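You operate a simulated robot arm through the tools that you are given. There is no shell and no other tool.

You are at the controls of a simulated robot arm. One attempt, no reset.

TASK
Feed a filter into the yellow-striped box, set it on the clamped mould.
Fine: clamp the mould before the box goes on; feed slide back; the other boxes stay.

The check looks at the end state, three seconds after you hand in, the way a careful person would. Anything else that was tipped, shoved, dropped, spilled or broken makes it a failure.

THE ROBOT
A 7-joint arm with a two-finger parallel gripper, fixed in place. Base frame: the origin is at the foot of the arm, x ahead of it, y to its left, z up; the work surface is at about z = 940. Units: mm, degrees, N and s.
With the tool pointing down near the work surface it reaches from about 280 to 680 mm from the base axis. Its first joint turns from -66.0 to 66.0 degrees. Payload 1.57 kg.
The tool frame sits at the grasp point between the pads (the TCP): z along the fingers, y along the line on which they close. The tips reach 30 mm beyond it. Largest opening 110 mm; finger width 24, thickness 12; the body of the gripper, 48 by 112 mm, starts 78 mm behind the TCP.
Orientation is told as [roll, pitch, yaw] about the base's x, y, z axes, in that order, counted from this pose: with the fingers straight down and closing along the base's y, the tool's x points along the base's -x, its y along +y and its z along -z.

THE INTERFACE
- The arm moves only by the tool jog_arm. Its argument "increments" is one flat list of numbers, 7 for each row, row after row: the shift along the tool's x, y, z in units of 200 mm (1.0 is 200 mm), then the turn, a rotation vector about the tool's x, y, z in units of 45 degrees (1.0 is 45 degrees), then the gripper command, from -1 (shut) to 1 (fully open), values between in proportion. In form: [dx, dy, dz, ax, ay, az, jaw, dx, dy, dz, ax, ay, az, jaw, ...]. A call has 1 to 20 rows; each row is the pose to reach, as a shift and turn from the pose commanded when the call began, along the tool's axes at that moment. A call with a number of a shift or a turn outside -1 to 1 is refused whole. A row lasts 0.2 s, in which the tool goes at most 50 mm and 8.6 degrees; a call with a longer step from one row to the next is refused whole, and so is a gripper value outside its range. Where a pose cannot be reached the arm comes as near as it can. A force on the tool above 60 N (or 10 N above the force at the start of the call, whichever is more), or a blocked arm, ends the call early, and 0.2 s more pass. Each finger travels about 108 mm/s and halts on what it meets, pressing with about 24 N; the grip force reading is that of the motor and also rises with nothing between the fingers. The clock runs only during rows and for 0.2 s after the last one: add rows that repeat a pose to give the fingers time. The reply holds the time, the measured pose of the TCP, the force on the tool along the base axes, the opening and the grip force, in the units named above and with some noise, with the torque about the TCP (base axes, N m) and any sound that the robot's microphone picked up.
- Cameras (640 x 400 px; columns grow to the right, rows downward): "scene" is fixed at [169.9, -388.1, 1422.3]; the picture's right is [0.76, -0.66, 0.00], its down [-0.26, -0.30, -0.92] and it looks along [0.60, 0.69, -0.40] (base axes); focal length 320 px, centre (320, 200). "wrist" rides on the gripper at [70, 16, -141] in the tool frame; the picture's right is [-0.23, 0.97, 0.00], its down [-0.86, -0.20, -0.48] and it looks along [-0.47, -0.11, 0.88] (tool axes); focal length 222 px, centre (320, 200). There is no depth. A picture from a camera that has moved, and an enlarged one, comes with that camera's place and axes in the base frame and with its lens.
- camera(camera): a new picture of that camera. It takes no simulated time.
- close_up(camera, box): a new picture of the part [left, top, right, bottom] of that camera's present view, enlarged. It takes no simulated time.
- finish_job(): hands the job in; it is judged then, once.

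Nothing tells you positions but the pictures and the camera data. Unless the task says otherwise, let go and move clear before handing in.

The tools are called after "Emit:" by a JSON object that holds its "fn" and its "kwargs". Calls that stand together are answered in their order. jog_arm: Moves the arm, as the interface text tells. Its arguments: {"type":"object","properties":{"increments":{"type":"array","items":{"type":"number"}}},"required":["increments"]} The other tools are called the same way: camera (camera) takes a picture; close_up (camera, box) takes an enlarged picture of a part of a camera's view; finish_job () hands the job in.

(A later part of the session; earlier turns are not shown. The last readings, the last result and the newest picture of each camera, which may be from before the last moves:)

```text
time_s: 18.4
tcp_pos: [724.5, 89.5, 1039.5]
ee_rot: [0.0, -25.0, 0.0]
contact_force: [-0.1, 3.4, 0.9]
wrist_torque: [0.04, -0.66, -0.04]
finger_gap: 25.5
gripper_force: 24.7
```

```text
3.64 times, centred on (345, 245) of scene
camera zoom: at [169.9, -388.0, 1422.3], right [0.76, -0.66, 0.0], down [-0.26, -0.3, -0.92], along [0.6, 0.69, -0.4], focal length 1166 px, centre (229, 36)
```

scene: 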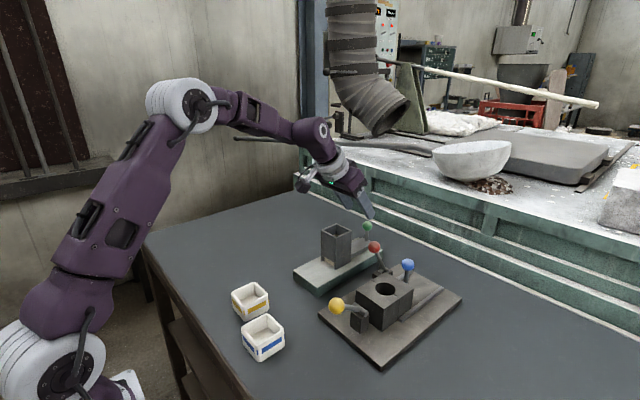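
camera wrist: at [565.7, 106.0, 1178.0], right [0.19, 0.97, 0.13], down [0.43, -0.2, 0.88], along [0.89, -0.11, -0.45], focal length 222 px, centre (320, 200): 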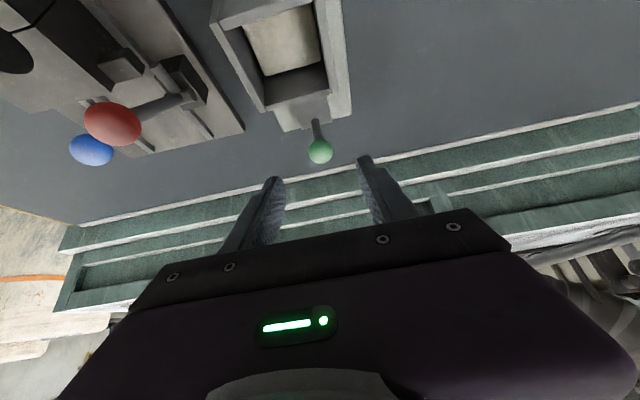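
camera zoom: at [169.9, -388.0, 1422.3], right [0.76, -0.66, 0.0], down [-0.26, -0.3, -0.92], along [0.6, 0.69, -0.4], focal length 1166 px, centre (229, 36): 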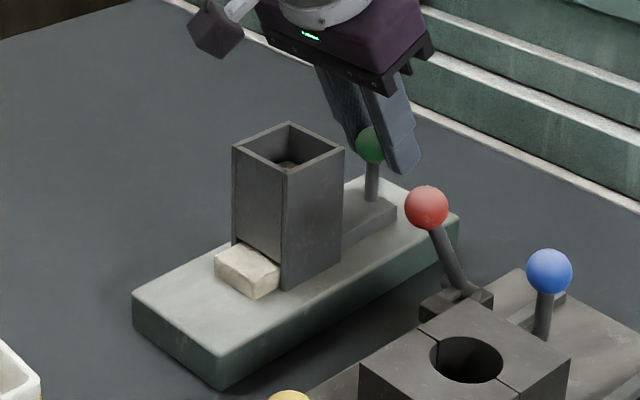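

The filter is emerging from the hopper as intended. I'll continue pulling.

Emit:
{"fn": "jog_arm", "kwargs": {"increments": [0.021, 0, -0.0095, 0, 0.037, 0, -0.9, 0.042, 0, -0.019, 0, 0.074, 0, -0.9, 0.0625, 0, -0.0285, 0, 0.111, 0, -0.9, 0.083, 0, -0.038, 0, 0.148, 0, -0.9]}}

Emit:
{"fn": "close_up", "kwargs": {"camera": "wrist", "box": [200, 50, 440, 230]}}

Emit:
{"fn": "close_up", "kwargs": {"camera": "scene", "box": [290, 190, 400, 300]}}

```text
time_s: 19.4
tcp_pos: [706.9, 89.9, 1040.3]
ee_rot: [-0.1, -18.5, 0.0]
contact_force: [17.2, -0.6, 1.2]
wrist_torque: [-0.03, -0.32, -0.01]
finger_gap: 25.6
gripper_force: 24.2
```

```text
2.22 times, centred on (320, 140) of wrist
camera zoom: at [597.0, 106.5, 1151.1], right [0.22, 0.97, 0.07], down [0.66, -0.2, 0.73], along [0.72, -0.11, -0.68], focal length 494 px, centre (320, 333)
```

zoom: 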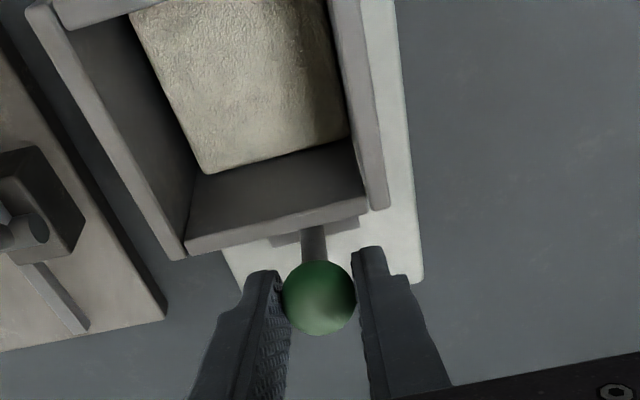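

```text
3.64 times, centred on (345, 245) of scene
camera zoom: at [170.4, -388.1, 1422.2], right [0.76, -0.66, 0.0], down [-0.26, -0.3, -0.92], along [0.6, 0.69, -0.4], focal length 1166 px, centre (229, 36)
```

zoom: 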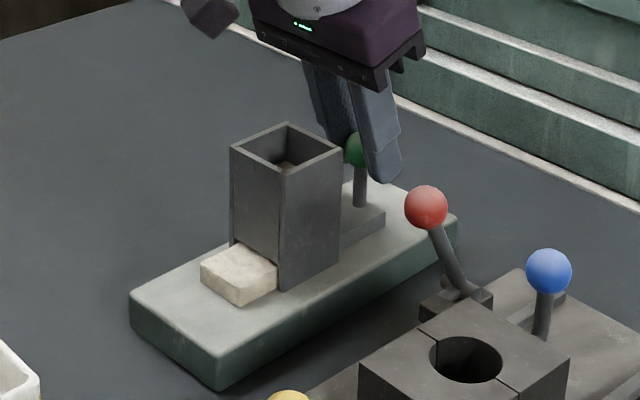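

The x force rose to 17 N, so the slide is probably at its stop. I'll check that the feeder hasn't shifted and how far the filter protrudes.

Emit:
{"fn": "close_up", "kwargs": {"camera": "scene", "box": [350, 225, 410, 285]}}

Emit:
{"fn": "close_up", "kwargs": {"camera": "scene", "box": [285, 205, 385, 305]}}

```text
6.67 times, centred on (380, 255) of scene
camera zoom: at [170.4, -388.1, 1422.2], right [0.76, -0.66, 0.0], down [-0.26, -0.3, -0.92], along [0.6, 0.69, -0.4], focal length 2137 px, centre (-80, -167)
```

zoom: 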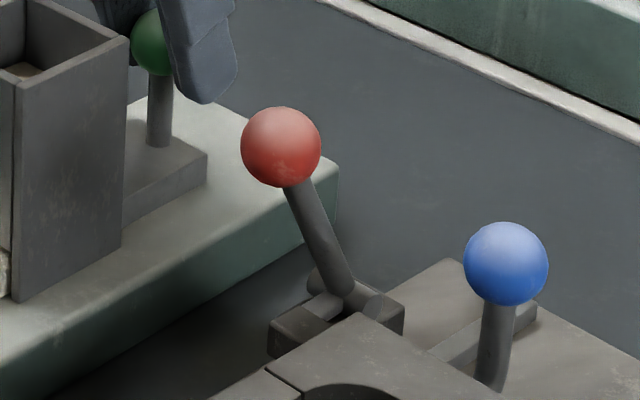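

```text
4.00 times, centred on (335, 255) of scene
camera zoom: at [170.4, -388.1, 1422.2], right [0.76, -0.66, 0.0], down [-0.26, -0.3, -0.92], along [0.6, 0.69, -0.4], focal length 1282 px, centre (260, -20)
```

zoom: 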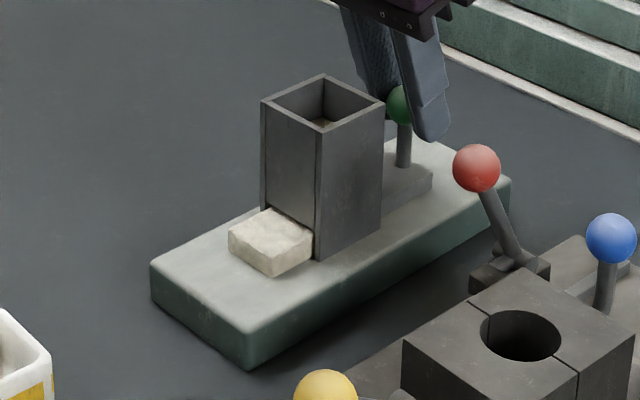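

The slide is at its stop, and the feeder appears to have crept about 1.5 mm, so I won't pull further. The filter sticks out about 30 mm, enough to grip it from the sides. I'll ease off, release the knob, rise clear, and move over to view the filter from above.

Emit:
{"fn": "jog_arm", "kwargs": {"increments": [-0.004, 0, 0.001, 0, 0, 0, -0.9, -0.004, 0, 0.001, 0, 0, 0, -0.5, -0.004, 0, 0.001, 0, 0, 0, 0, -0.004, 0, 0.001, 0, 0, 0, 0, -0.057, 0, -0.158, 0, 0, 0, 0, -0.11, 0, -0.316, 0, 0, 0, 0, -0.1625, 0, -0.474, 0, 0, 0, 0, -0.2, 0, -0.6, 0, 0, 0, 0]}}

Emit:
{"fn": "camera", "kwargs": {"camera": "scene"}}

```text
time_s: 21.2
tcp_pos: [706.8, 90.8, 1148.9]
ee_rot: [0.1, -18.5, 0.0]
contact_force: [-0.1, 0.2, -0.6]
wrist_torque: [-0.03, -0.01, 0.01]
finger_gap: 54.7
gripper_force: 0.1
out of reach, approached as far as the arm can: row 8
```

```text
taken
```

scene: 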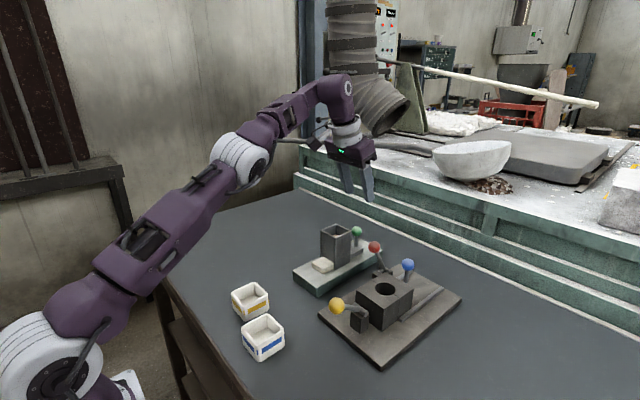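

The knob is released and the slide stays forward. I'll move back and straighten the tool to look down at the filter and the boxes.

Emit:
{"fn": "jog_arm", "kwargs": {"increments": [0.1575, 0, -0.0703, 0, 0.0685, 0, 0.3, 0.315, 0, -0.1405, 0, 0.137, 0, 0.3, 0.4725, 0, -0.211, 0, 0.2055, 0, 0.3, 0.63, 0, -0.281, 0, 0.274, 0, 0.3, 0.7875, 0, -0.351, 0, 0.3425, 0, 0.3, 0.945, 0, -0.4215, 0, 0.411, 0, 0.3, 0.945, 0, -0.4215, 0, 0.411, 0, 0.3]}}

Emit:
{"fn": "camera", "kwargs": {"camera": "wrist"}}

Emit:
{"fn": "close_up", "kwargs": {"camera": "wrist", "box": [240, 100, 400, 220]}}

Emit:
{"fn": "close_up", "kwargs": {"camera": "wrist", "box": [200, 0, 360, 100]}}

```text
time_s: 22.8
tcp_pos: [501.4, 90.4, 1168.4]
ee_rot: [-0.1, 0.2, 0.0]
contact_force: [0.3, -0.1, -0.3]
wrist_torque: [-0.01, 0.02, 0.01]
finger_gap: 71.6
gripper_force: 0.0
```

```text
taken
camera wrist: at [431.8, 107.7, 1308.6], right [0.23, 0.97, 0.0], down [0.86, -0.2, 0.48], along [0.46, -0.11, -0.88], focal length 222 px, centre (320, 200)
```

wrist: 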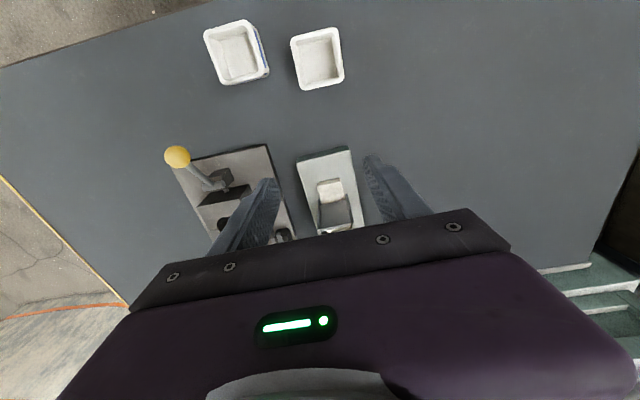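

```text
3.33 times, centred on (320, 160) of wrist
camera zoom: at [431.8, 107.7, 1308.6], right [0.23, 0.97, 0.0], down [0.86, -0.2, 0.48], along [0.46, -0.11, -0.88], focal length 740 px, centre (320, 333)
```

zoom: 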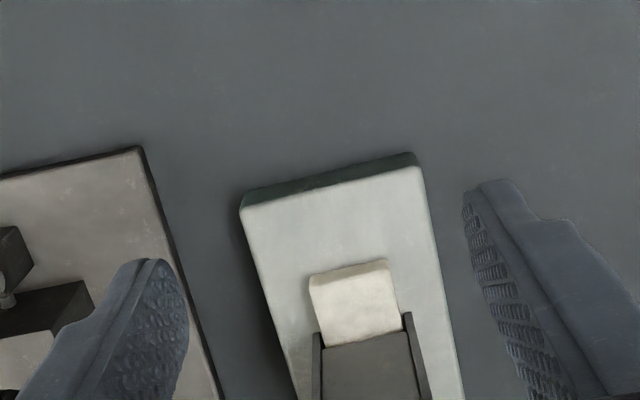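

```text
4.00 times, centred on (280, 50) of wrist
camera zoom: at [431.8, 107.7, 1308.6], right [0.23, 0.97, 0.0], down [0.86, -0.2, 0.48], along [0.46, -0.11, -0.88], focal length 888 px, centre (480, 800)
```

zoom: 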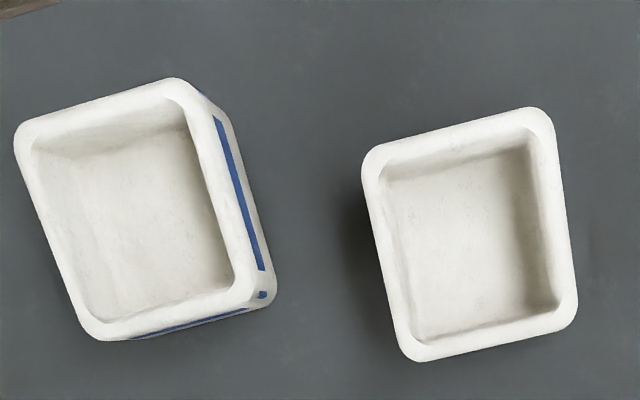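

I place the filter at about x 581–622, y 67–109, and the yellow box near (411, 110), rotated about −3.5°. I need a better height estimate, so I'll go lower in front of the hopper and look again.

Emit:
{"fn": "jog_arm", "kwargs": {"increments": [-0.07, -0.002, 0.13, 0, 0, 0, 0.45, -0.14, -0.005, 0.26, 0, 0, 0, 0.45, -0.22, -0.008, 0.4, 0, 0, 0, 0.45, -0.293, -0.01, 0.54, 0, 0, 0, 0.45, -0.293, -0.01, 0.54, 0, 0, 0, 0.45]}}

Emit:
{"fn": "camera", "kwargs": {"camera": "wrist"}}

Emit:
{"fn": "close_up", "kwargs": {"camera": "wrist", "box": [240, 120, 400, 220]}}

Emit:
{"fn": "close_up", "kwargs": {"camera": "scene", "box": [280, 190, 390, 300]}}

```text
time_s: 24.0
tcp_pos: [559.6, 89.0, 1061.2]
ee_rot: [0.1, 0.1, 0.0]
contact_force: [-0.2, 0.3, -0.9]
wrist_torque: [0.03, 0.01, 0.0]
finger_gap: 79.5
gripper_force: 0.0
```

```text
taken
camera wrist: at [490.9, 105.3, 1201.0], right [0.23, 0.97, 0.0], down [0.86, -0.2, 0.48], along [0.46, -0.11, -0.88], focal length 222 px, centre (320, 200)
```

wrist: 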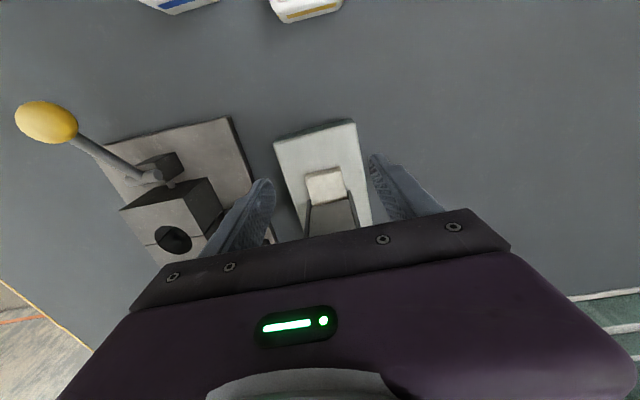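

```text
4.00 times, centred on (320, 170) of wrist
camera zoom: at [490.9, 105.3, 1201.0], right [0.23, 0.97, 0.0], down [0.86, -0.2, 0.48], along [0.46, -0.11, -0.88], focal length 888 px, centre (320, 320)
```

zoom: 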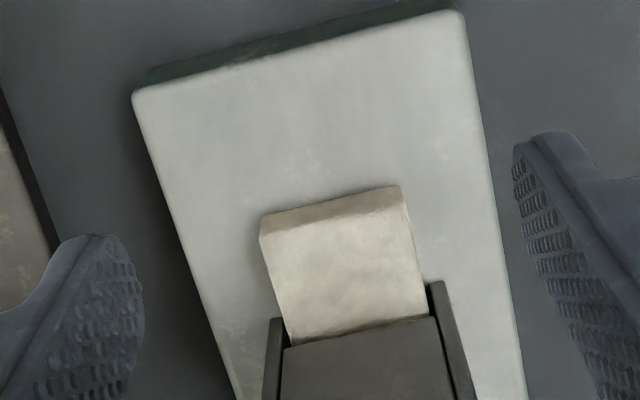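

```text
3.64 times, centred on (335, 245) of scene
camera zoom: at [169.9, -388.1, 1422.3], right [0.76, -0.66, 0.0], down [-0.26, -0.3, -0.92], along [0.6, 0.69, -0.4], focal length 1166 px, centre (266, 36)
```

zoom: 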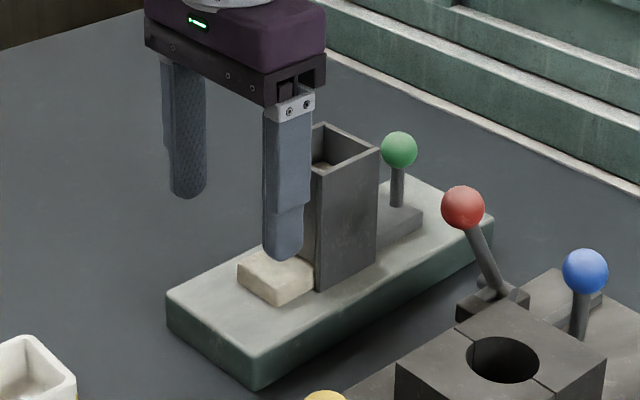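

The deck is now at z ≈ 964 and the filter is about 40 × 40 × 14, top near z 978, protruding about 35 mm. I'll move to just above it with the fingers on either side.

Emit:
{"fn": "jog_arm", "kwargs": {"increments": [-0.06, -0.004, 0.07, 0, 0, 0, 0.3, -0.12, -0.004, 0.14, 0, 0, 0, 0.1, -0.172, -0.004, 0.216, 0, 0, 0, 0.05, -0.172, -0.004, 0.216, 0, 0, 0, 0.05]}}

Emit:
{"fn": "close_up", "kwargs": {"camera": "wrist", "box": [240, 140, 400, 240]}}

Emit:
{"fn": "close_up", "kwargs": {"camera": "scene", "box": [290, 220, 370, 300]}}

```text
time_s: 25.0
tcp_pos: [591.9, 88.3, 1018.3]
ee_rot: [0.0, 0.1, 0.0]
contact_force: [0.0, 0.0, -0.7]
wrist_torque: [0.0, 0.03, -0.01]
finger_gap: 57.5
gripper_force: 0.0
```

```text
4.00 times, centred on (320, 190) of wrist
camera zoom: at [525.1, 104.8, 1157.8], right [0.23, 0.97, 0.0], down [0.86, -0.2, 0.48], along [0.46, -0.11, -0.88], focal length 888 px, centre (320, 240)
```

zoom: 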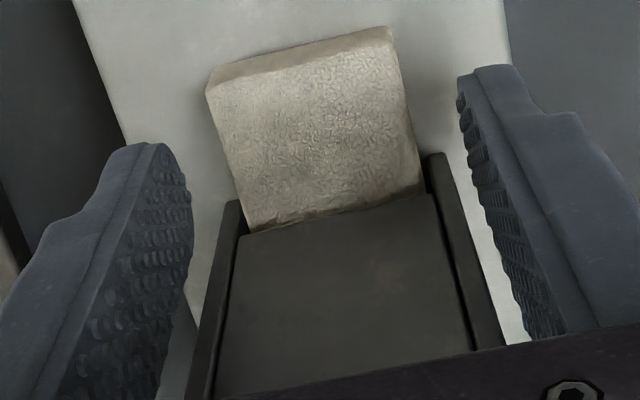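

```text
5.00 times, centred on (330, 260) of scene
camera zoom: at [169.9, -388.1, 1422.3], right [0.76, -0.66, 0.0], down [-0.26, -0.3, -0.92], along [0.6, 0.69, -0.4], focal length 1603 px, centre (270, -100)
```

zoom: 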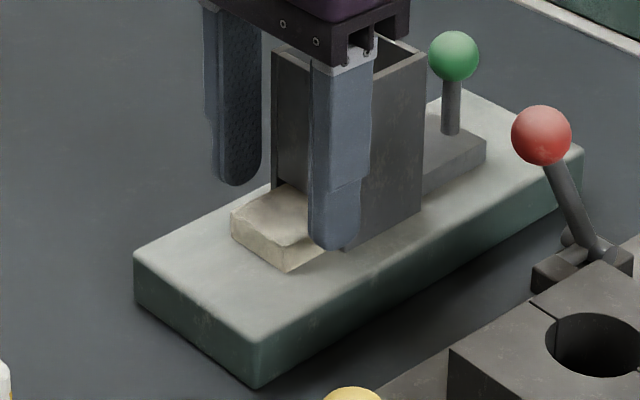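

The fingers straddle the filter. I'll lower the tips to about z 970, then close in small steps, watching the side force so I don't shove the feeder.

Emit:
{"fn": "jog_arm", "kwargs": {"increments": [-0.006, -0.003, 0.045, 0, 0, 0, 0.05, -0.01, -0.003, 0.092, 0, 0, 0, 0.0, -0.01, -0.003, 0.092, 0, 0, 0, -0.1]}}

Emit:
{"fn": "close_up", "kwargs": {"camera": "wrist", "box": [240, 140, 400, 240]}}

Emit:
{"fn": "close_up", "kwargs": {"camera": "scene", "box": [300, 240, 360, 290]}}

```text
time_s: 25.8
tcp_pos: [595.8, 88.6, 1000.3]
ee_rot: [-0.1, 0.2, 0.1]
contact_force: [-3.6, -0.1, 9.3]
wrist_torque: [0.01, 0.01, -0.04]
finger_gap: 50.8
gripper_force: 0.2
```

```text
4.00 times, centred on (320, 190) of wrist
camera zoom: at [526.6, 104.4, 1140.4], right [0.23, 0.97, 0.0], down [0.86, -0.2, 0.48], along [0.46, -0.11, -0.88], focal length 888 px, centre (320, 240)
```

zoom: 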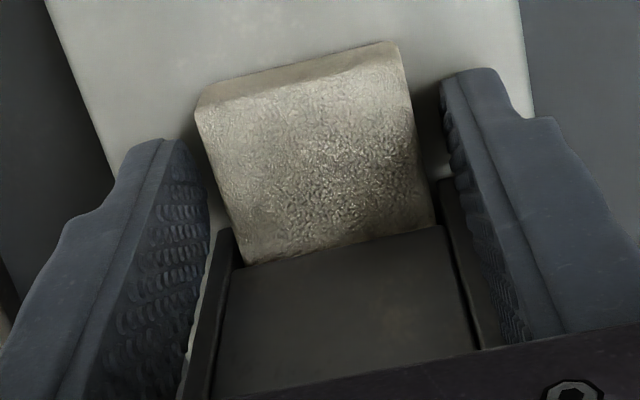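

```text
8.00 times, centred on (330, 265) of scene
camera zoom: at [169.6, -388.1, 1422.3], right [0.76, -0.66, 0.0], down [-0.26, -0.3, -0.92], along [0.6, 0.69, -0.4], focal length 2564 px, centre (240, -320)
```

zoom: 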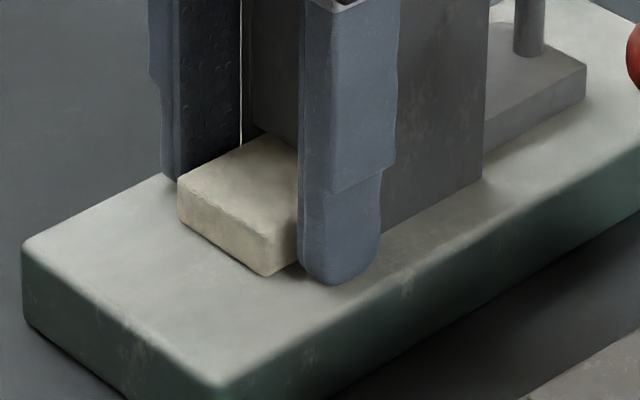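

The fingertips are lightly touching the deck (9 N up), so the deck is near z 970. I'll raise 6 mm, so the tips hold only the upper part of the filter, and re-check.

Emit:
{"fn": "jog_arm", "kwargs": {"increments": [0.005, 0, -0.015, 0, 0, 0, -0.1, 0.005, 0, -0.03, 0, 0, 0, -0.1, 0.005, 0, -0.03, 0, 0, 0, -0.16]}}

Emit:
{"fn": "close_up", "kwargs": {"camera": "scene", "box": [300, 240, 360, 290]}}

```text
time_s: 26.6
tcp_pos: [595.6, 89.1, 1005.1]
ee_rot: [0.0, 0.1, 0.0]
contact_force: [1.0, 0.8, 0.3]
wrist_torque: [-0.02, 0.01, -0.04]
finger_gap: 46.1
gripper_force: 0.1
```

```text
8.00 times, centred on (330, 265) of scene
camera zoom: at [169.9, -388.1, 1422.3], right [0.76, -0.66, 0.0], down [-0.26, -0.3, -0.92], along [0.6, 0.69, -0.4], focal length 2564 px, centre (240, -320)
```

zoom: 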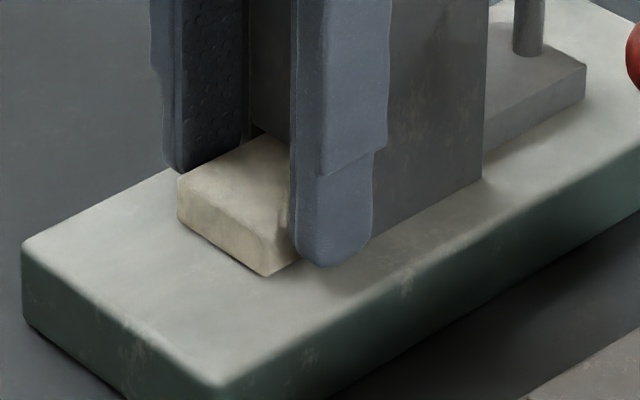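

I'm clear of the deck with a 46 mm gap. I'll keep closing step by step.

Emit:
{"fn": "jog_arm", "kwargs": {"increments": [0, 0, 0, 0, 0, 0, -0.2, 0, 0, 0, 0, 0, 0, -0.22, 0, 0, 0, 0, 0, 0, -0.235]}}

Emit:
{"fn": "close_up", "kwargs": {"camera": "wrist", "box": [240, 140, 400, 240]}}

```text
time_s: 27.4
tcp_pos: [595.2, 87.7, 1004.6]
ee_rot: [0.0, 0.1, 0.0]
contact_force: [0.6, -1.0, 0.2]
wrist_torque: [0.0, -0.01, 0.01]
finger_gap: 41.8
gripper_force: 0.1
```

```text
4.00 times, centred on (320, 190) of wrist
camera zoom: at [525.7, 104.3, 1145.8], right [0.23, 0.97, 0.0], down [0.86, -0.2, 0.48], along [0.46, -0.11, -0.88], focal length 888 px, centre (320, 240)
```

zoom: 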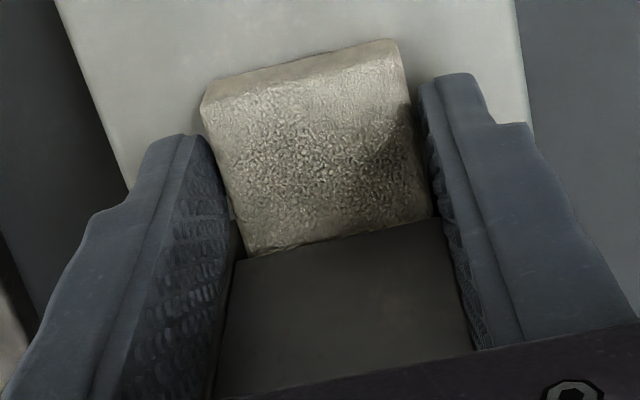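

The alignment is nearly symmetric. I'll shift 0.8 mm toward −y and close the rest of the way.

Emit:
{"fn": "jog_arm", "kwargs": {"increments": [0, -0.004, 0, 0, 0, 0, -0.235, 0, -0.004, 0, 0, 0, 0, -0.255, 0, -0.004, 0, 0, 0, 0, -0.275, 0, -0.004, 0, 0, 0, 0, -0.3]}}

Emit:
{"fn": "close_up", "kwargs": {"camera": "wrist", "box": [240, 140, 400, 240]}}

```text
time_s: 28.4
tcp_pos: [594.0, 87.5, 1006.4]
ee_rot: [-0.1, 0.0, 0.1]
contact_force: [0.5, 0.1, 0.1]
wrist_torque: [-0.04, -0.02, -0.01]
finger_gap: 39.5
gripper_force: 0.0
```

```text
4.00 times, centred on (320, 190) of wrist
camera zoom: at [525.8, 103.7, 1145.9], right [0.23, 0.97, 0.0], down [0.86, -0.2, 0.48], along [0.46, -0.11, -0.88], focal length 888 px, centre (320, 240)
```

zoom: 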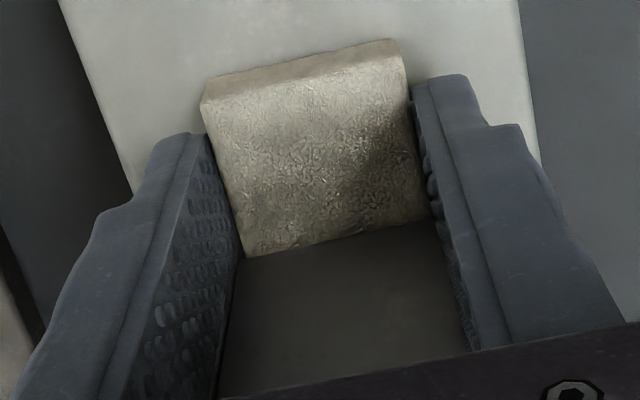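

Almost in contact and still symmetric. I'll close the last part to grip.

Emit:
{"fn": "jog_arm", "kwargs": {"increments": [0, 0, 0, 0, 0, 0, -0.32, 0, 0, 0, 0, 0, 0, -0.35, 0, 0, 0, 0, 0, 0, -0.5, 0, 0, 0, 0, 0, 0, -0.6]}}

Emit:
{"fn": "close_up", "kwargs": {"camera": "wrist", "box": [240, 140, 400, 240]}}

Emit:
{"fn": "close_up", "kwargs": {"camera": "scene", "box": [300, 240, 360, 290]}}

```text
time_s: 29.4
tcp_pos: [595.2, 87.9, 1006.1]
ee_rot: [-0.1, 0.1, -0.1]
contact_force: [0.3, -0.7, 0.3]
wrist_torque: [-0.01, 0.02, 0.0]
finger_gap: 38.5
gripper_force: 24.0
```

```text
4.00 times, centred on (320, 190) of wrist
camera zoom: at [525.8, 103.7, 1145.9], right [0.23, 0.97, 0.0], down [0.86, -0.2, 0.48], along [0.46, -0.11, -0.88], focal length 888 px, centre (320, 240)
```

zoom: 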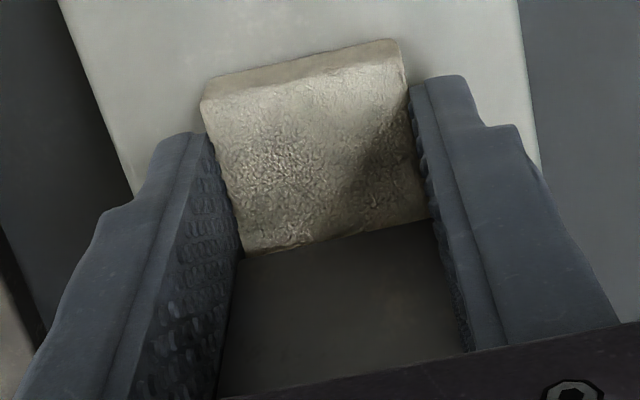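

```text
8.00 times, centred on (330, 265) of scene
camera zoom: at [169.9, -388.1, 1422.3], right [0.76, -0.66, 0.0], down [-0.26, -0.3, -0.92], along [0.6, 0.69, -0.4], focal length 2564 px, centre (240, -320)
```

zoom: 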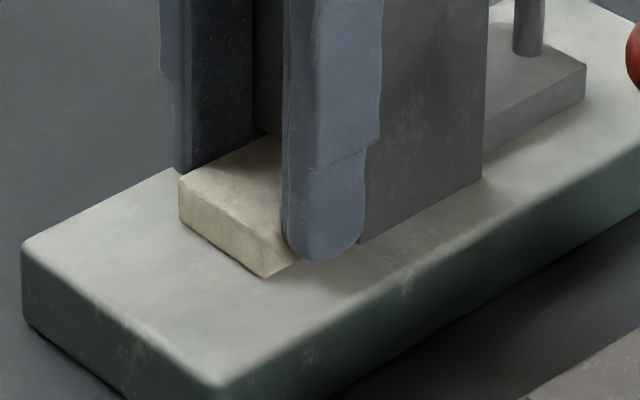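

The filter is gripped (38.5 mm). I'll draw it straight out along −x, clear of the hopper.

Emit:
{"fn": "jog_arm", "kwargs": {"increments": [0.02, 0, 0, 0, 0, 0, -0.6, 0.045, 0, 0, 0, 0, 0, -0.6, 0.07, 0, 0, 0, 0, 0, -0.6, 0.1, 0, 0, 0, 0, 0, -0.6, 0.13, 0, 0, 0, 0, 0, -0.6, 0.16, 0, 0, 0, 0, 0, -0.6]}}

Emit:
{"fn": "close_up", "kwargs": {"camera": "wrist", "box": [240, 140, 400, 240]}}

Emit:
{"fn": "close_up", "kwargs": {"camera": "scene", "box": [280, 205, 390, 305]}}

```text
time_s: 30.8
tcp_pos: [562.0, 87.1, 1005.1]
ee_rot: [-0.1, 0.1, 0.0]
contact_force: [-0.1, -0.7, 1.1]
wrist_torque: [-0.02, -0.02, 0.01]
finger_gap: 38.5
gripper_force: 24.1
```

```text
4.00 times, centred on (320, 190) of wrist
camera zoom: at [493.7, 103.4, 1145.8], right [0.23, 0.97, 0.0], down [0.86, -0.2, 0.48], along [0.46, -0.11, -0.88], focal length 888 px, centre (320, 240)
```

zoom: 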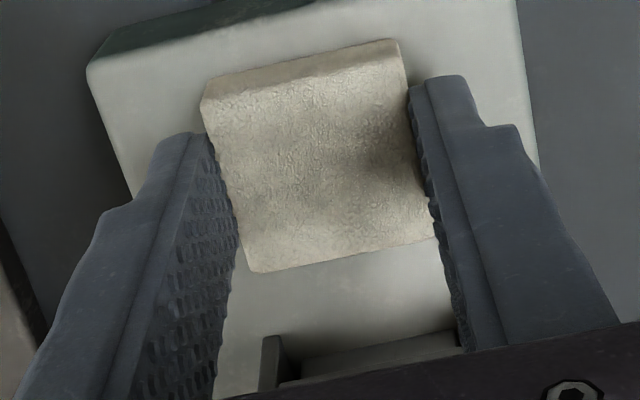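

```text
4.00 times, centred on (335, 255) of scene
camera zoom: at [169.9, -388.1, 1422.3], right [0.76, -0.66, 0.0], down [-0.26, -0.3, -0.92], along [0.6, 0.69, -0.4], focal length 1282 px, centre (260, -20)
```

zoom: 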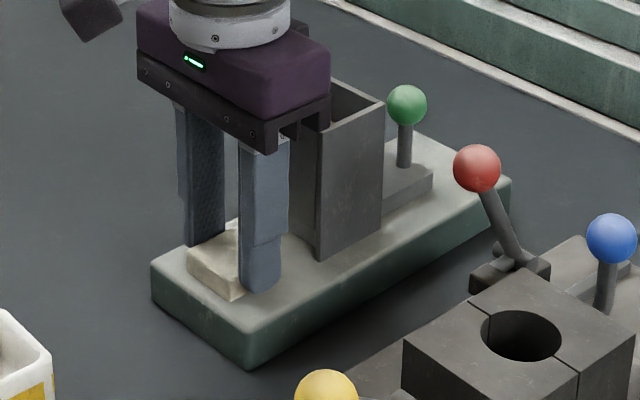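

The filter is fully out and centred about 4 mm ahead of the TCP. I'll lift it and carry it over the yellow box, staying a little above to check alignment.

Emit:
{"fn": "jog_arm", "kwargs": {"increments": [0, 0, -0.1, 0, 0, 0, -0.6, 0, 0, -0.25, 0, 0, 0, -0.6, 0, 0, -0.4, 0, 0, 0, -0.6, 0.2, 0.03, -0.4, 0, 0, 0, -0.6, 0.4, 0.06, -0.4, 0, 0, 0.022, -0.6, 0.6, 0.09, -0.4, 0, 0, 0.044, -0.6, 0.775, 0.115, -0.4, 0, 0, 0.044, -0.6, 0.775, 0.115, -0.25, 0, 0, 0.044, -0.6, 0.775, 0.115, -0.15, 0, 0, 0.044, -0.6, 0.775, 0.115, -0.15, 0, 0, 0.044, -0.6]}}

Emit:
{"fn": "camera", "kwargs": {"camera": "wrist"}}

Emit:
{"fn": "close_up", "kwargs": {"camera": "wrist", "box": [240, 140, 400, 240]}}

Emit:
{"fn": "close_up", "kwargs": {"camera": "scene", "box": [210, 240, 310, 340]}}

```text
time_s: 33.0
tcp_pos: [408.3, 110.1, 1036.2]
ee_rot: [0.0, 0.1, -2.0]
contact_force: [-0.1, 0.2, 0.2]
wrist_torque: [0.01, 0.01, -0.02]
finger_gap: 21.9
gripper_force: 0.1
```

```text
taken
camera wrist: at [339.6, 128.5, 1176.2], right [0.26, 0.97, 0.0], down [0.85, -0.23, 0.48], along [0.46, -0.12, -0.88], focal length 222 px, centre (320, 200)
```

wrist: 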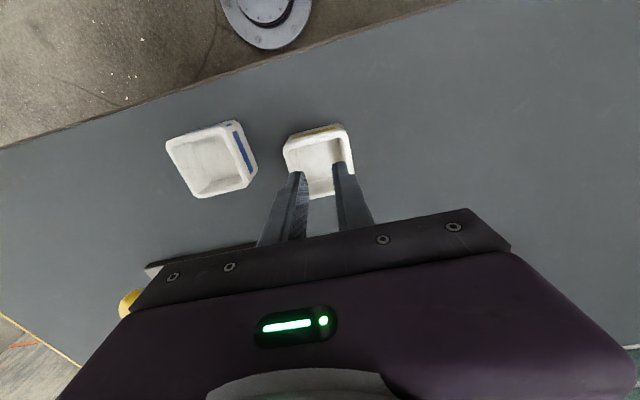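

```text
4.00 times, centred on (320, 190) of wrist
camera zoom: at [339.6, 128.5, 1176.2], right [0.26, 0.97, 0.0], down [0.85, -0.23, 0.48], along [0.46, -0.12, -0.88], focal length 888 px, centre (320, 240)
```

zoom: 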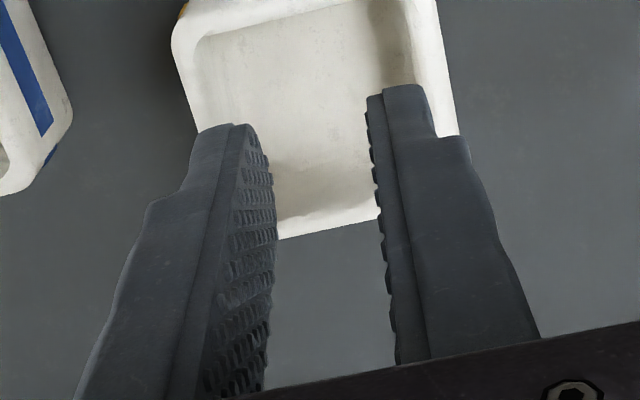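

```text
4.00 times, centred on (260, 290) of scene
camera zoom: at [169.9, -388.1, 1422.3], right [0.76, -0.66, 0.0], down [-0.26, -0.3, -0.92], along [0.6, 0.69, -0.4], focal length 1282 px, centre (560, -160)
```

zoom: 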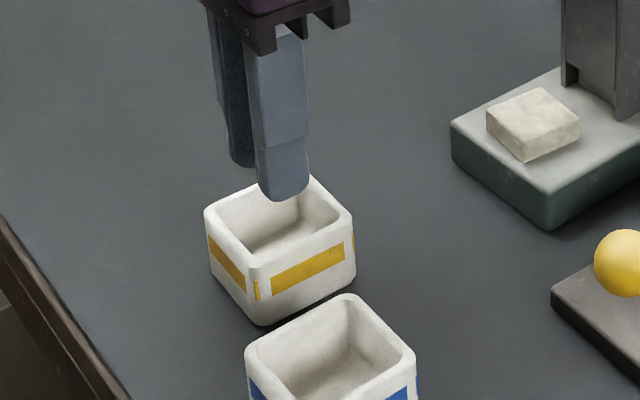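

The filter slipped out as I lifted and is still lying flat on the deck front; nothing else moved. I'll grip deeper next time. While I'm here I'll measure the yellow box more precisely.

Emit:
{"fn": "close_up", "kwargs": {"camera": "wrist", "box": [270, 110, 370, 210]}}

Emit:
{"fn": "close_up", "kwargs": {"camera": "scene", "box": [280, 205, 390, 305]}}

```text
4.00 times, centred on (320, 160) of wrist
camera zoom: at [339.6, 128.5, 1176.2], right [0.26, 0.97, 0.0], down [0.85, -0.23, 0.48], along [0.46, -0.12, -0.88], focal length 888 px, centre (320, 360)
```

zoom: 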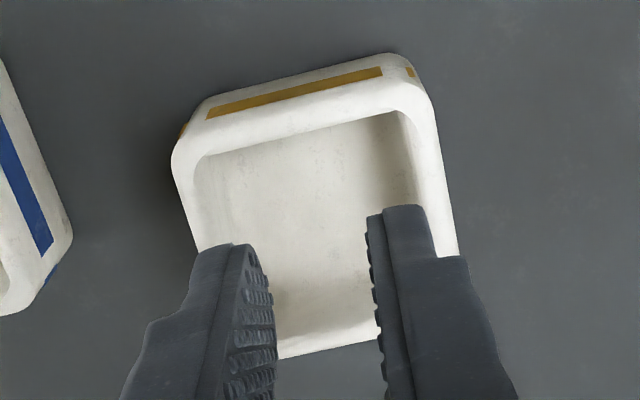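

```text
4.00 times, centred on (335, 255) of scene
camera zoom: at [169.9, -388.1, 1422.3], right [0.76, -0.66, 0.0], down [-0.26, -0.3, -0.92], along [0.6, 0.69, -0.4], focal length 1282 px, centre (260, -20)
```

zoom: 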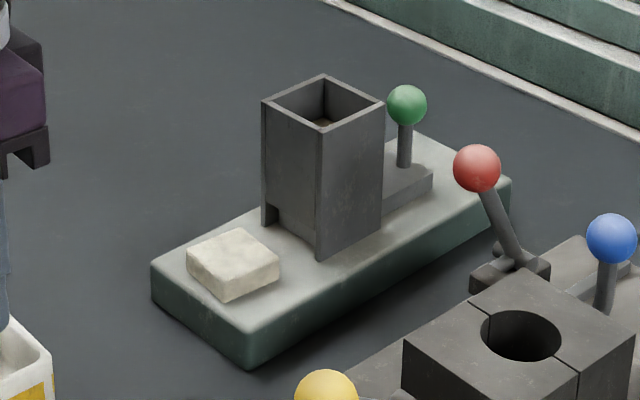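

I now have the yellow box at about (411, 110.5), rim near z 981, inner opening about 45 mm. I'll go back to the filter, which lies free at about (566, 87), and grip it lower.

Emit:
{"fn": "jog_arm", "kwargs": {"increments": [0, 0, -0.13, 0, 0, 0, -0.6, 0, 0, -0.27, 0, 0, 0, -0.3, -0.2, -0.022, -0.27, 0, 0, 0, 0.1, -0.4, -0.044, -0.27, 0, 0, -0.022, 0.1, -0.6, -0.066, -0.27, 0, 0, -0.044, 0.1, -0.792, -0.087, -0.27, 0, 0, -0.044, 0.1, -0.792, -0.087, -0.15, 0, 0, -0.044, 0.1, -0.792, -0.087, -0.03, 0, 0, -0.044, 0.1, -0.792, -0.087, -0.03, 0, 0, -0.044, 0.1]}}

Emit:
{"fn": "close_up", "kwargs": {"camera": "wrist", "box": [240, 140, 400, 240]}}

Emit:
{"fn": "close_up", "kwargs": {"camera": "scene", "box": [280, 205, 390, 305]}}

```text
time_s: 35.0
tcp_pos: [566.9, 87.1, 1040.1]
ee_rot: [0.1, 0.1, -0.1]
contact_force: [0.3, 0.2, 0.7]
wrist_torque: [-0.01, -0.03, 0.0]
finger_gap: 60.5
gripper_force: 0.1
```

```text
4.00 times, centred on (320, 190) of wrist
camera zoom: at [497.1, 103.4, 1181.3], right [0.23, 0.97, 0.0], down [0.86, -0.2, 0.48], along [0.46, -0.11, -0.88], focal length 888 px, centre (320, 240)
```

zoom: 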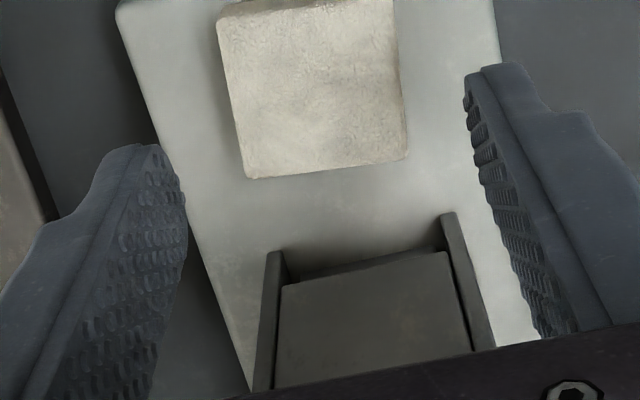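

```text
4.00 times, centred on (335, 255) of scene
camera zoom: at [169.9, -388.1, 1422.3], right [0.76, -0.66, 0.0], down [-0.26, -0.3, -0.92], along [0.6, 0.69, -0.4], focal length 1282 px, centre (260, -20)
```

zoom: 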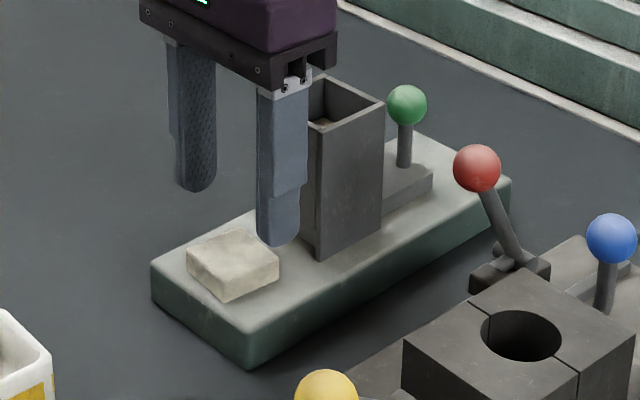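

The filter has turned about −5° and is centred near (564, 86.5). I'll match the yaw, go down to about 3 mm above the deck, and check before closing.

Emit:
{"fn": "jog_arm", "kwargs": {"increments": [0.006, -0.002, 0.04, 0, 0, 0.055, 0.0, 0.012, -0.003, 0.09, 0, 0, 0.111, -0.05, 0.012, -0.003, 0.14, 0, 0, 0.111, -0.1, 0.012, -0.003, 0.185, 0, 0, 0.111, -0.12, 0.012, -0.003, 0.185, 0, 0, 0.111, -0.16]}}

Emit:
{"fn": "close_up", "kwargs": {"camera": "wrist", "box": [240, 140, 400, 240]}}

Emit:
{"fn": "close_up", "kwargs": {"camera": "scene", "box": [290, 240, 350, 290]}}

```text
time_s: 36.2
tcp_pos: [563.0, 87.1, 1005.0]
ee_rot: [0.0, 0.1, -5.0]
contact_force: [-0.4, 1.2, -0.2]
wrist_torque: [-0.03, 0.03, -0.02]
finger_gap: 46.4
gripper_force: 0.0
```

```text
4.00 times, centred on (320, 190) of wrist
camera zoom: at [496.3, 108.9, 1145.0], right [0.31, 0.95, 0.0], down [0.84, -0.27, 0.48], along [0.45, -0.15, -0.88], focal length 888 px, centre (320, 240)
```

zoom: 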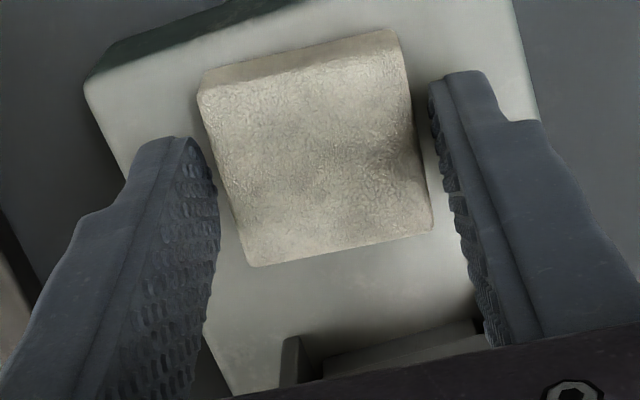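

```text
8.00 times, centred on (320, 265) of scene
camera zoom: at [169.9, -388.1, 1422.3], right [0.76, -0.66, 0.0], down [-0.26, -0.3, -0.92], along [0.6, 0.69, -0.4], focal length 2564 px, centre (320, -320)
```

zoom: 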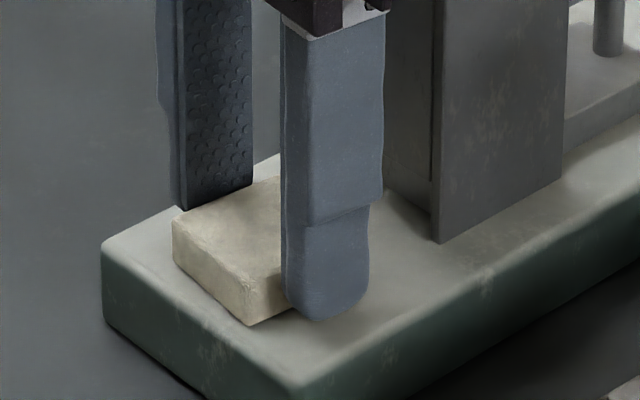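

Aligned well. I'll lower another 2 mm and check for deck contact, then close.

Emit:
{"fn": "jog_arm", "kwargs": {"increments": [0, 0, 0.005, 0, 0, 0, -0.16, 0, 0, 0.01, 0, 0, 0, -0.16, 0, 0, 0.01, 0, 0, 0, -0.18]}}

```text
time_s: 37.0
tcp_pos: [564.5, 86.1, 1001.7]
ee_rot: [0.0, 0.1, -5.0]
contact_force: [-0.7, 0.1, 0.4]
wrist_torque: [-0.01, 0.03, 0.03]
finger_gap: 44.9
gripper_force: 0.0
```

Emit:
{"fn": "jog_arm", "kwargs": {"increments": [0, 0, 0, 0, 0, 0, -0.22, 0, 0, 0, 0, 0, 0, -0.26, 0, 0, 0, 0, 0, 0, -0.3, 0, 0, 0, 0, 0, 0, -0.4, 0, 0, 0, 0, 0, 0, -0.6, 0, 0, 0, 0, 0, 0, -0.8]}}

Emit:
{"fn": "close_up", "kwargs": {"camera": "wrist", "box": [240, 140, 400, 240]}}

Emit:
{"fn": "close_up", "kwargs": {"camera": "scene", "box": [290, 240, 350, 290]}}

```text
time_s: 38.4
tcp_pos: [564.4, 86.0, 1001.9]
ee_rot: [-0.1, 0.1, -5.0]
contact_force: [0.1, -0.1, 0.5]
wrist_torque: [-0.06, 0.02, -0.03]
finger_gap: 38.3
gripper_force: 23.9
```

```text
4.00 times, centred on (320, 190) of wrist
camera zoom: at [496.2, 108.9, 1142.9], right [0.31, 0.95, 0.0], down [0.84, -0.27, 0.48], along [0.45, -0.15, -0.88], focal length 888 px, centre (320, 240)
```

zoom: 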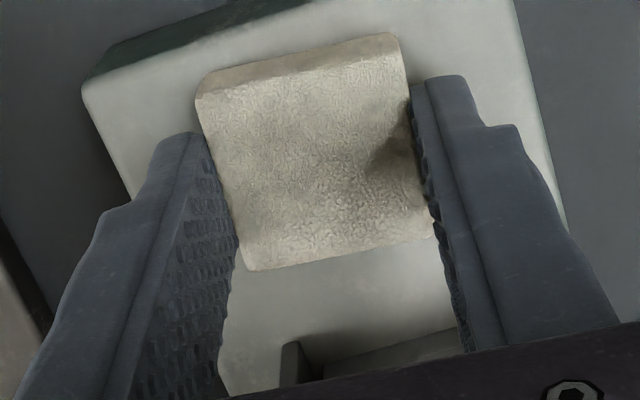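

```text
8.00 times, centred on (320, 265) of scene
camera zoom: at [169.9, -388.1, 1422.3], right [0.76, -0.66, 0.0], down [-0.26, -0.3, -0.92], along [0.6, 0.69, -0.4], focal length 2564 px, centre (320, -320)
```

zoom: 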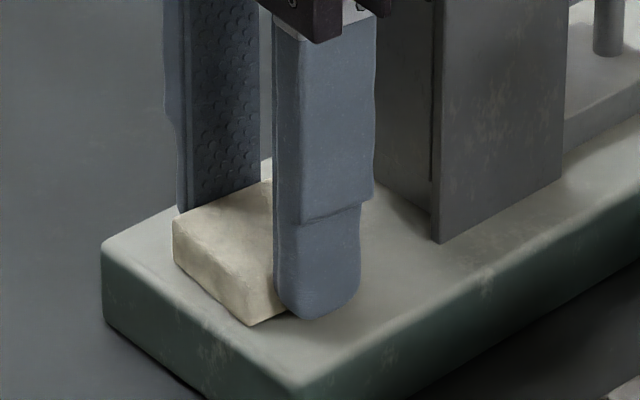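

The grip is about 4 mm off the filter's middle, which may have caused the earlier slip. I'll reopen slightly, move 4 mm forward, and close again.

Emit:
{"fn": "jog_arm", "kwargs": {"increments": [0, 0, 0, 0, 0, 0, -0.2, 0, 0, 0, 0, 0, 0, -0.2, -0.01, 0, 0, 0, 0, 0, -0.2, -0.02, 0, 0, 0, 0, 0, -0.2, -0.02, 0, 0, 0, 0, 0, -0.26, -0.02, 0, 0, 0, 0, 0, -0.3, -0.02, 0, 0, 0, 0, 0, -0.5, -0.02, 0, 0, 0, 0, 0, -0.8]}}

Emit:
{"fn": "jog_arm", "kwargs": {"increments": [0, 0, -0.004, 0, 0, 0, -0.8, 0, 0, -0.01, 0, 0, 0, -0.8, 0, 0, -0.02, 0, 0, 0, -0.8, 0, 0, -0.035, 0, 0, 0, -0.8, 0, 0, -0.05, 0, 0, 0, -0.8, 0, 0, -0.07, 0, 0, 0, -0.8, 0, 0, -0.09, 0, 0, 0, -0.8, 0, 0, -0.11, 0, 0, 0, -0.8]}}

Emit:
{"fn": "close_up", "kwargs": {"camera": "wrist", "box": [240, 140, 400, 240]}}

Emit:
{"fn": "close_up", "kwargs": {"camera": "scene", "box": [280, 230, 360, 300]}}

```text
time_s: 40.2
tcp_pos: [567.5, 85.9, 1002.3]
ee_rot: [0.0, 0.2, -5.0]
contact_force: [1.3, 0.4, 0.6]
wrist_torque: [-0.01, 0.01, -0.03]
finger_gap: 38.3
gripper_force: 24.0
```

```text
time_s: 42.0
tcp_pos: [566.8, 85.3, 1024.9]
ee_rot: [0.0, 0.1, -5.1]
contact_force: [-0.1, 0.3, -0.9]
wrist_torque: [0.02, 0.02, 0.0]
finger_gap: 38.4
gripper_force: 24.1
```

```text
4.00 times, centred on (320, 190) of wrist
camera zoom: at [499.8, 108.4, 1164.8], right [0.31, 0.95, 0.0], down [0.84, -0.27, 0.48], along [0.45, -0.15, -0.88], focal length 888 px, centre (320, 240)
```

zoom: 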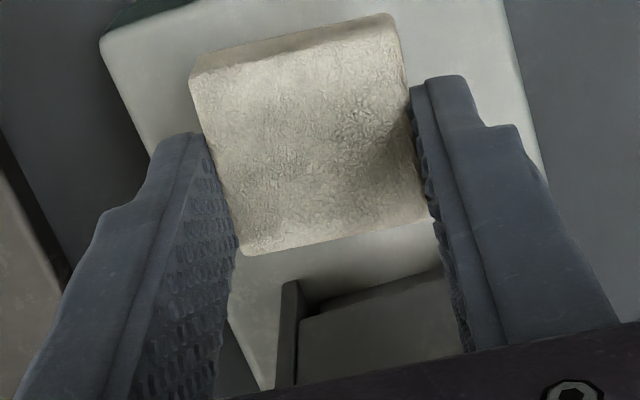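

```text
5.71 times, centred on (320, 265) of scene
camera zoom: at [169.9, -388.1, 1422.3], right [0.76, -0.66, 0.0], down [-0.26, -0.3, -0.92], along [0.6, 0.69, -0.4], focal length 1832 px, centre (320, -171)
```

zoom: 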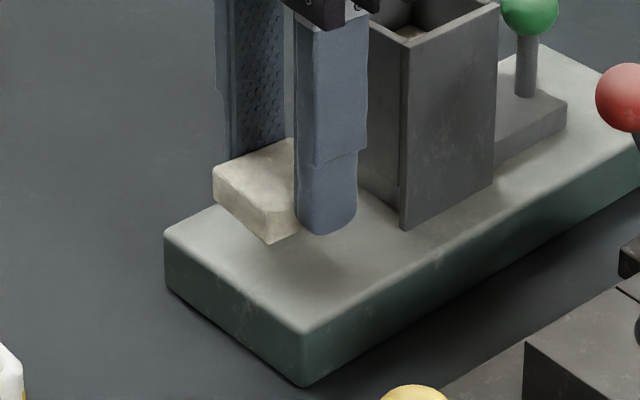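

The filter is lifted securely, with its centre about 4 mm toward −x of the TCP. I'll carry it above the yellow box, turn to the box's yaw, and check alignment before lowering.

Emit:
{"fn": "jog_arm", "kwargs": {"increments": [0, 0, -0.08, 0, 0, 0, -0.8, 0, 0, -0.18, 0, 0, 0, -0.8, 0.1, 0.008, -0.2, 0, 0, -0.015, -0.8, 0.25, 0.02, -0.2, 0, 0, -0.03, -0.8, 0.4, 0.032, -0.2, 0, 0, -0.045, -0.8, 0.55, 0.044, -0.2, 0, 0, -0.06, -0.8, 0.68, 0.054, -0.2, 0, 0, -0.067, -0.8, 0.767, 0.0613, -0.2, 0, 0, -0.067, -0.8, 0.767, 0.0613, -0.12, 0, 0, -0.067, -0.8, 0.767, 0.0613, -0.025, 0, 0, -0.067, -0.8, 0.767, 0.0613, -0.025, 0, 0, -0.067, -0.8]}}

Emit:
{"fn": "close_up", "kwargs": {"camera": "wrist", "box": [240, 130, 400, 230]}}

Emit:
{"fn": "close_up", "kwargs": {"camera": "scene", "box": [210, 240, 310, 340]}}

```text
time_s: 44.4
tcp_pos: [415.4, 109.8, 1029.6]
ee_rot: [0.1, 0.2, -2.0]
contact_force: [-0.3, -0.6, 0.5]
wrist_torque: [0.0, 0.0, -0.01]
finger_gap: 38.3
gripper_force: 23.7
```

```text
4.00 times, centred on (320, 180) of wrist
camera zoom: at [346.7, 129.6, 1170.5], right [0.26, 0.97, 0.0], down [0.85, -0.23, 0.48], along [0.46, -0.12, -0.88], focal length 888 px, centre (320, 280)
```

zoom: 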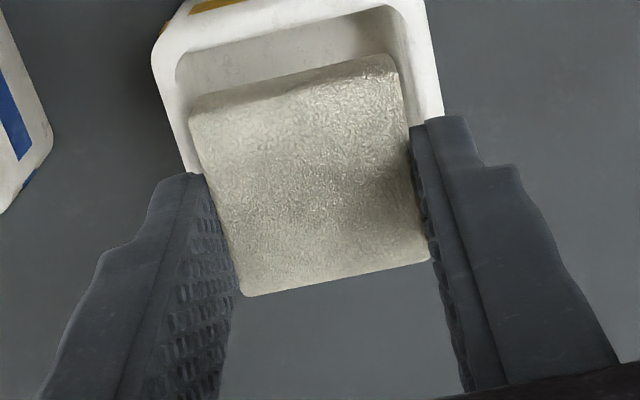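

```text
4.00 times, centred on (260, 290) of scene
camera zoom: at [169.9, -388.1, 1422.3], right [0.76, -0.66, 0.0], down [-0.26, -0.3, -0.92], along [0.6, 0.69, -0.4], focal length 1282 px, centre (560, -160)
```

zoom: 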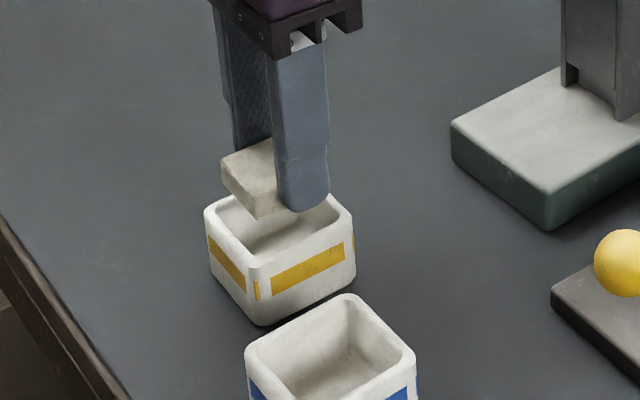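

The filter sits above the box within about 1 mm. I'll shift −1.2 mm in x and −0.7 mm in y, lower to just above the rim, and check again.

Emit:
{"fn": "jog_arm", "kwargs": {"increments": [0.006, -0.0035, 0.02, 0, 0, 0, -0.8, 0.006, -0.0035, 0.045, 0, 0, 0, -0.8, 0.006, -0.0035, 0.07, 0, 0, 0, -0.8, 0.006, -0.0035, 0.07, 0, 0, 0, -0.8]}}

Emit:
{"fn": "close_up", "kwargs": {"camera": "wrist", "box": [240, 130, 400, 230]}}

Emit:
{"fn": "close_up", "kwargs": {"camera": "scene", "box": [220, 250, 290, 320]}}

```text
time_s: 45.4
tcp_pos: [413.1, 109.5, 1016.1]
ee_rot: [0.1, 0.1, -2.1]
contact_force: [0.2, 0.7, 0.8]
wrist_torque: [0.01, -0.01, -0.01]
finger_gap: 38.7
gripper_force: 24.1
```

```text
4.00 times, centred on (320, 180) of wrist
camera zoom: at [345.8, 129.6, 1156.8], right [0.26, 0.97, 0.0], down [0.85, -0.23, 0.48], along [0.46, -0.12, -0.88], focal length 888 px, centre (320, 280)
```

zoom: 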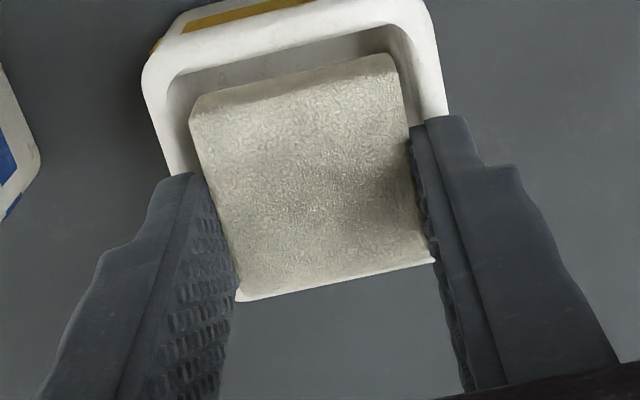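

```text
5.71 times, centred on (255, 285) of scene
camera zoom: at [169.9, -388.1, 1422.3], right [0.76, -0.66, 0.0], down [-0.26, -0.3, -0.92], along [0.6, 0.69, -0.4], focal length 1832 px, centre (691, -286)
```

zoom: 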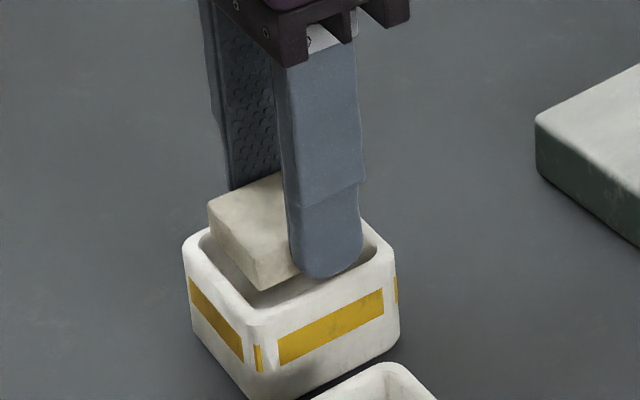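

Aligned within about 1 mm in x and y. I'll go down 3 mm more, so the filter's lower edge reaches the rim, and watch for contact.

Emit:
{"fn": "jog_arm", "kwargs": {"increments": [0, 0, 0.005, 0, 0, 0, -0.8, 0, 0, 0.01, 0, 0, 0, -0.8, 0, 0, 0.015, 0, 0, 0, -0.8]}}

Emit:
{"fn": "close_up", "kwargs": {"camera": "scene", "box": [230, 260, 280, 310]}}

Emit:
{"fn": "close_up", "kwargs": {"camera": "wrist", "box": [240, 130, 400, 230]}}

```text
time_s: 46.2
tcp_pos: [414.8, 111.0, 1013.1]
ee_rot: [0.0, 0.2, -2.0]
contact_force: [-0.8, 0.0, -0.2]
wrist_torque: [0.02, 0.01, -0.01]
finger_gap: 38.7
gripper_force: 23.8
```

```text
8.00 times, centred on (255, 285) of scene
camera zoom: at [169.9, -388.1, 1422.3], right [0.76, -0.66, 0.0], down [-0.26, -0.3, -0.92], along [0.6, 0.69, -0.4], focal length 2564 px, centre (840, -480)
```

zoom: 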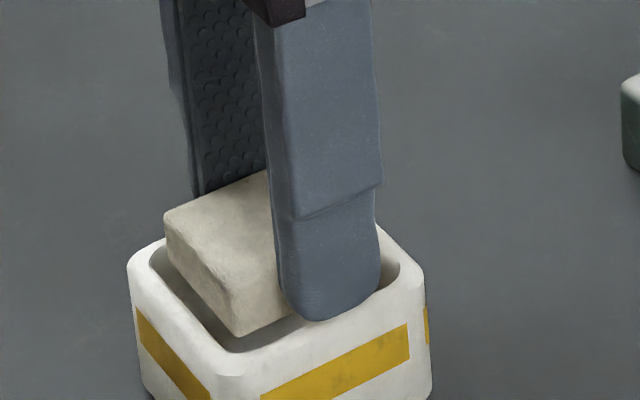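

```text
4.00 times, centred on (320, 180) of wrist
camera zoom: at [345.9, 129.7, 1153.5], right [0.26, 0.97, 0.0], down [0.85, -0.23, 0.48], along [0.46, -0.12, -0.88], focal length 888 px, centre (320, 280)
```

zoom: 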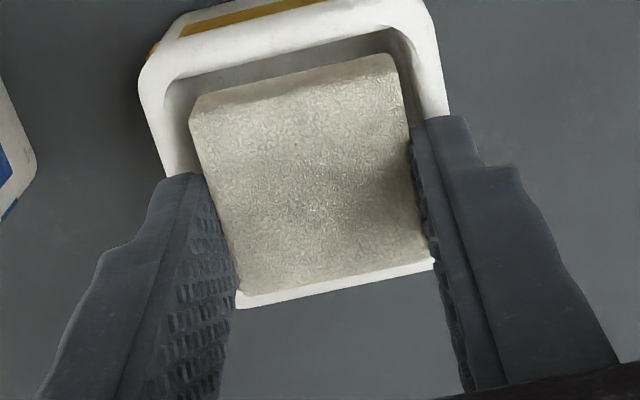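

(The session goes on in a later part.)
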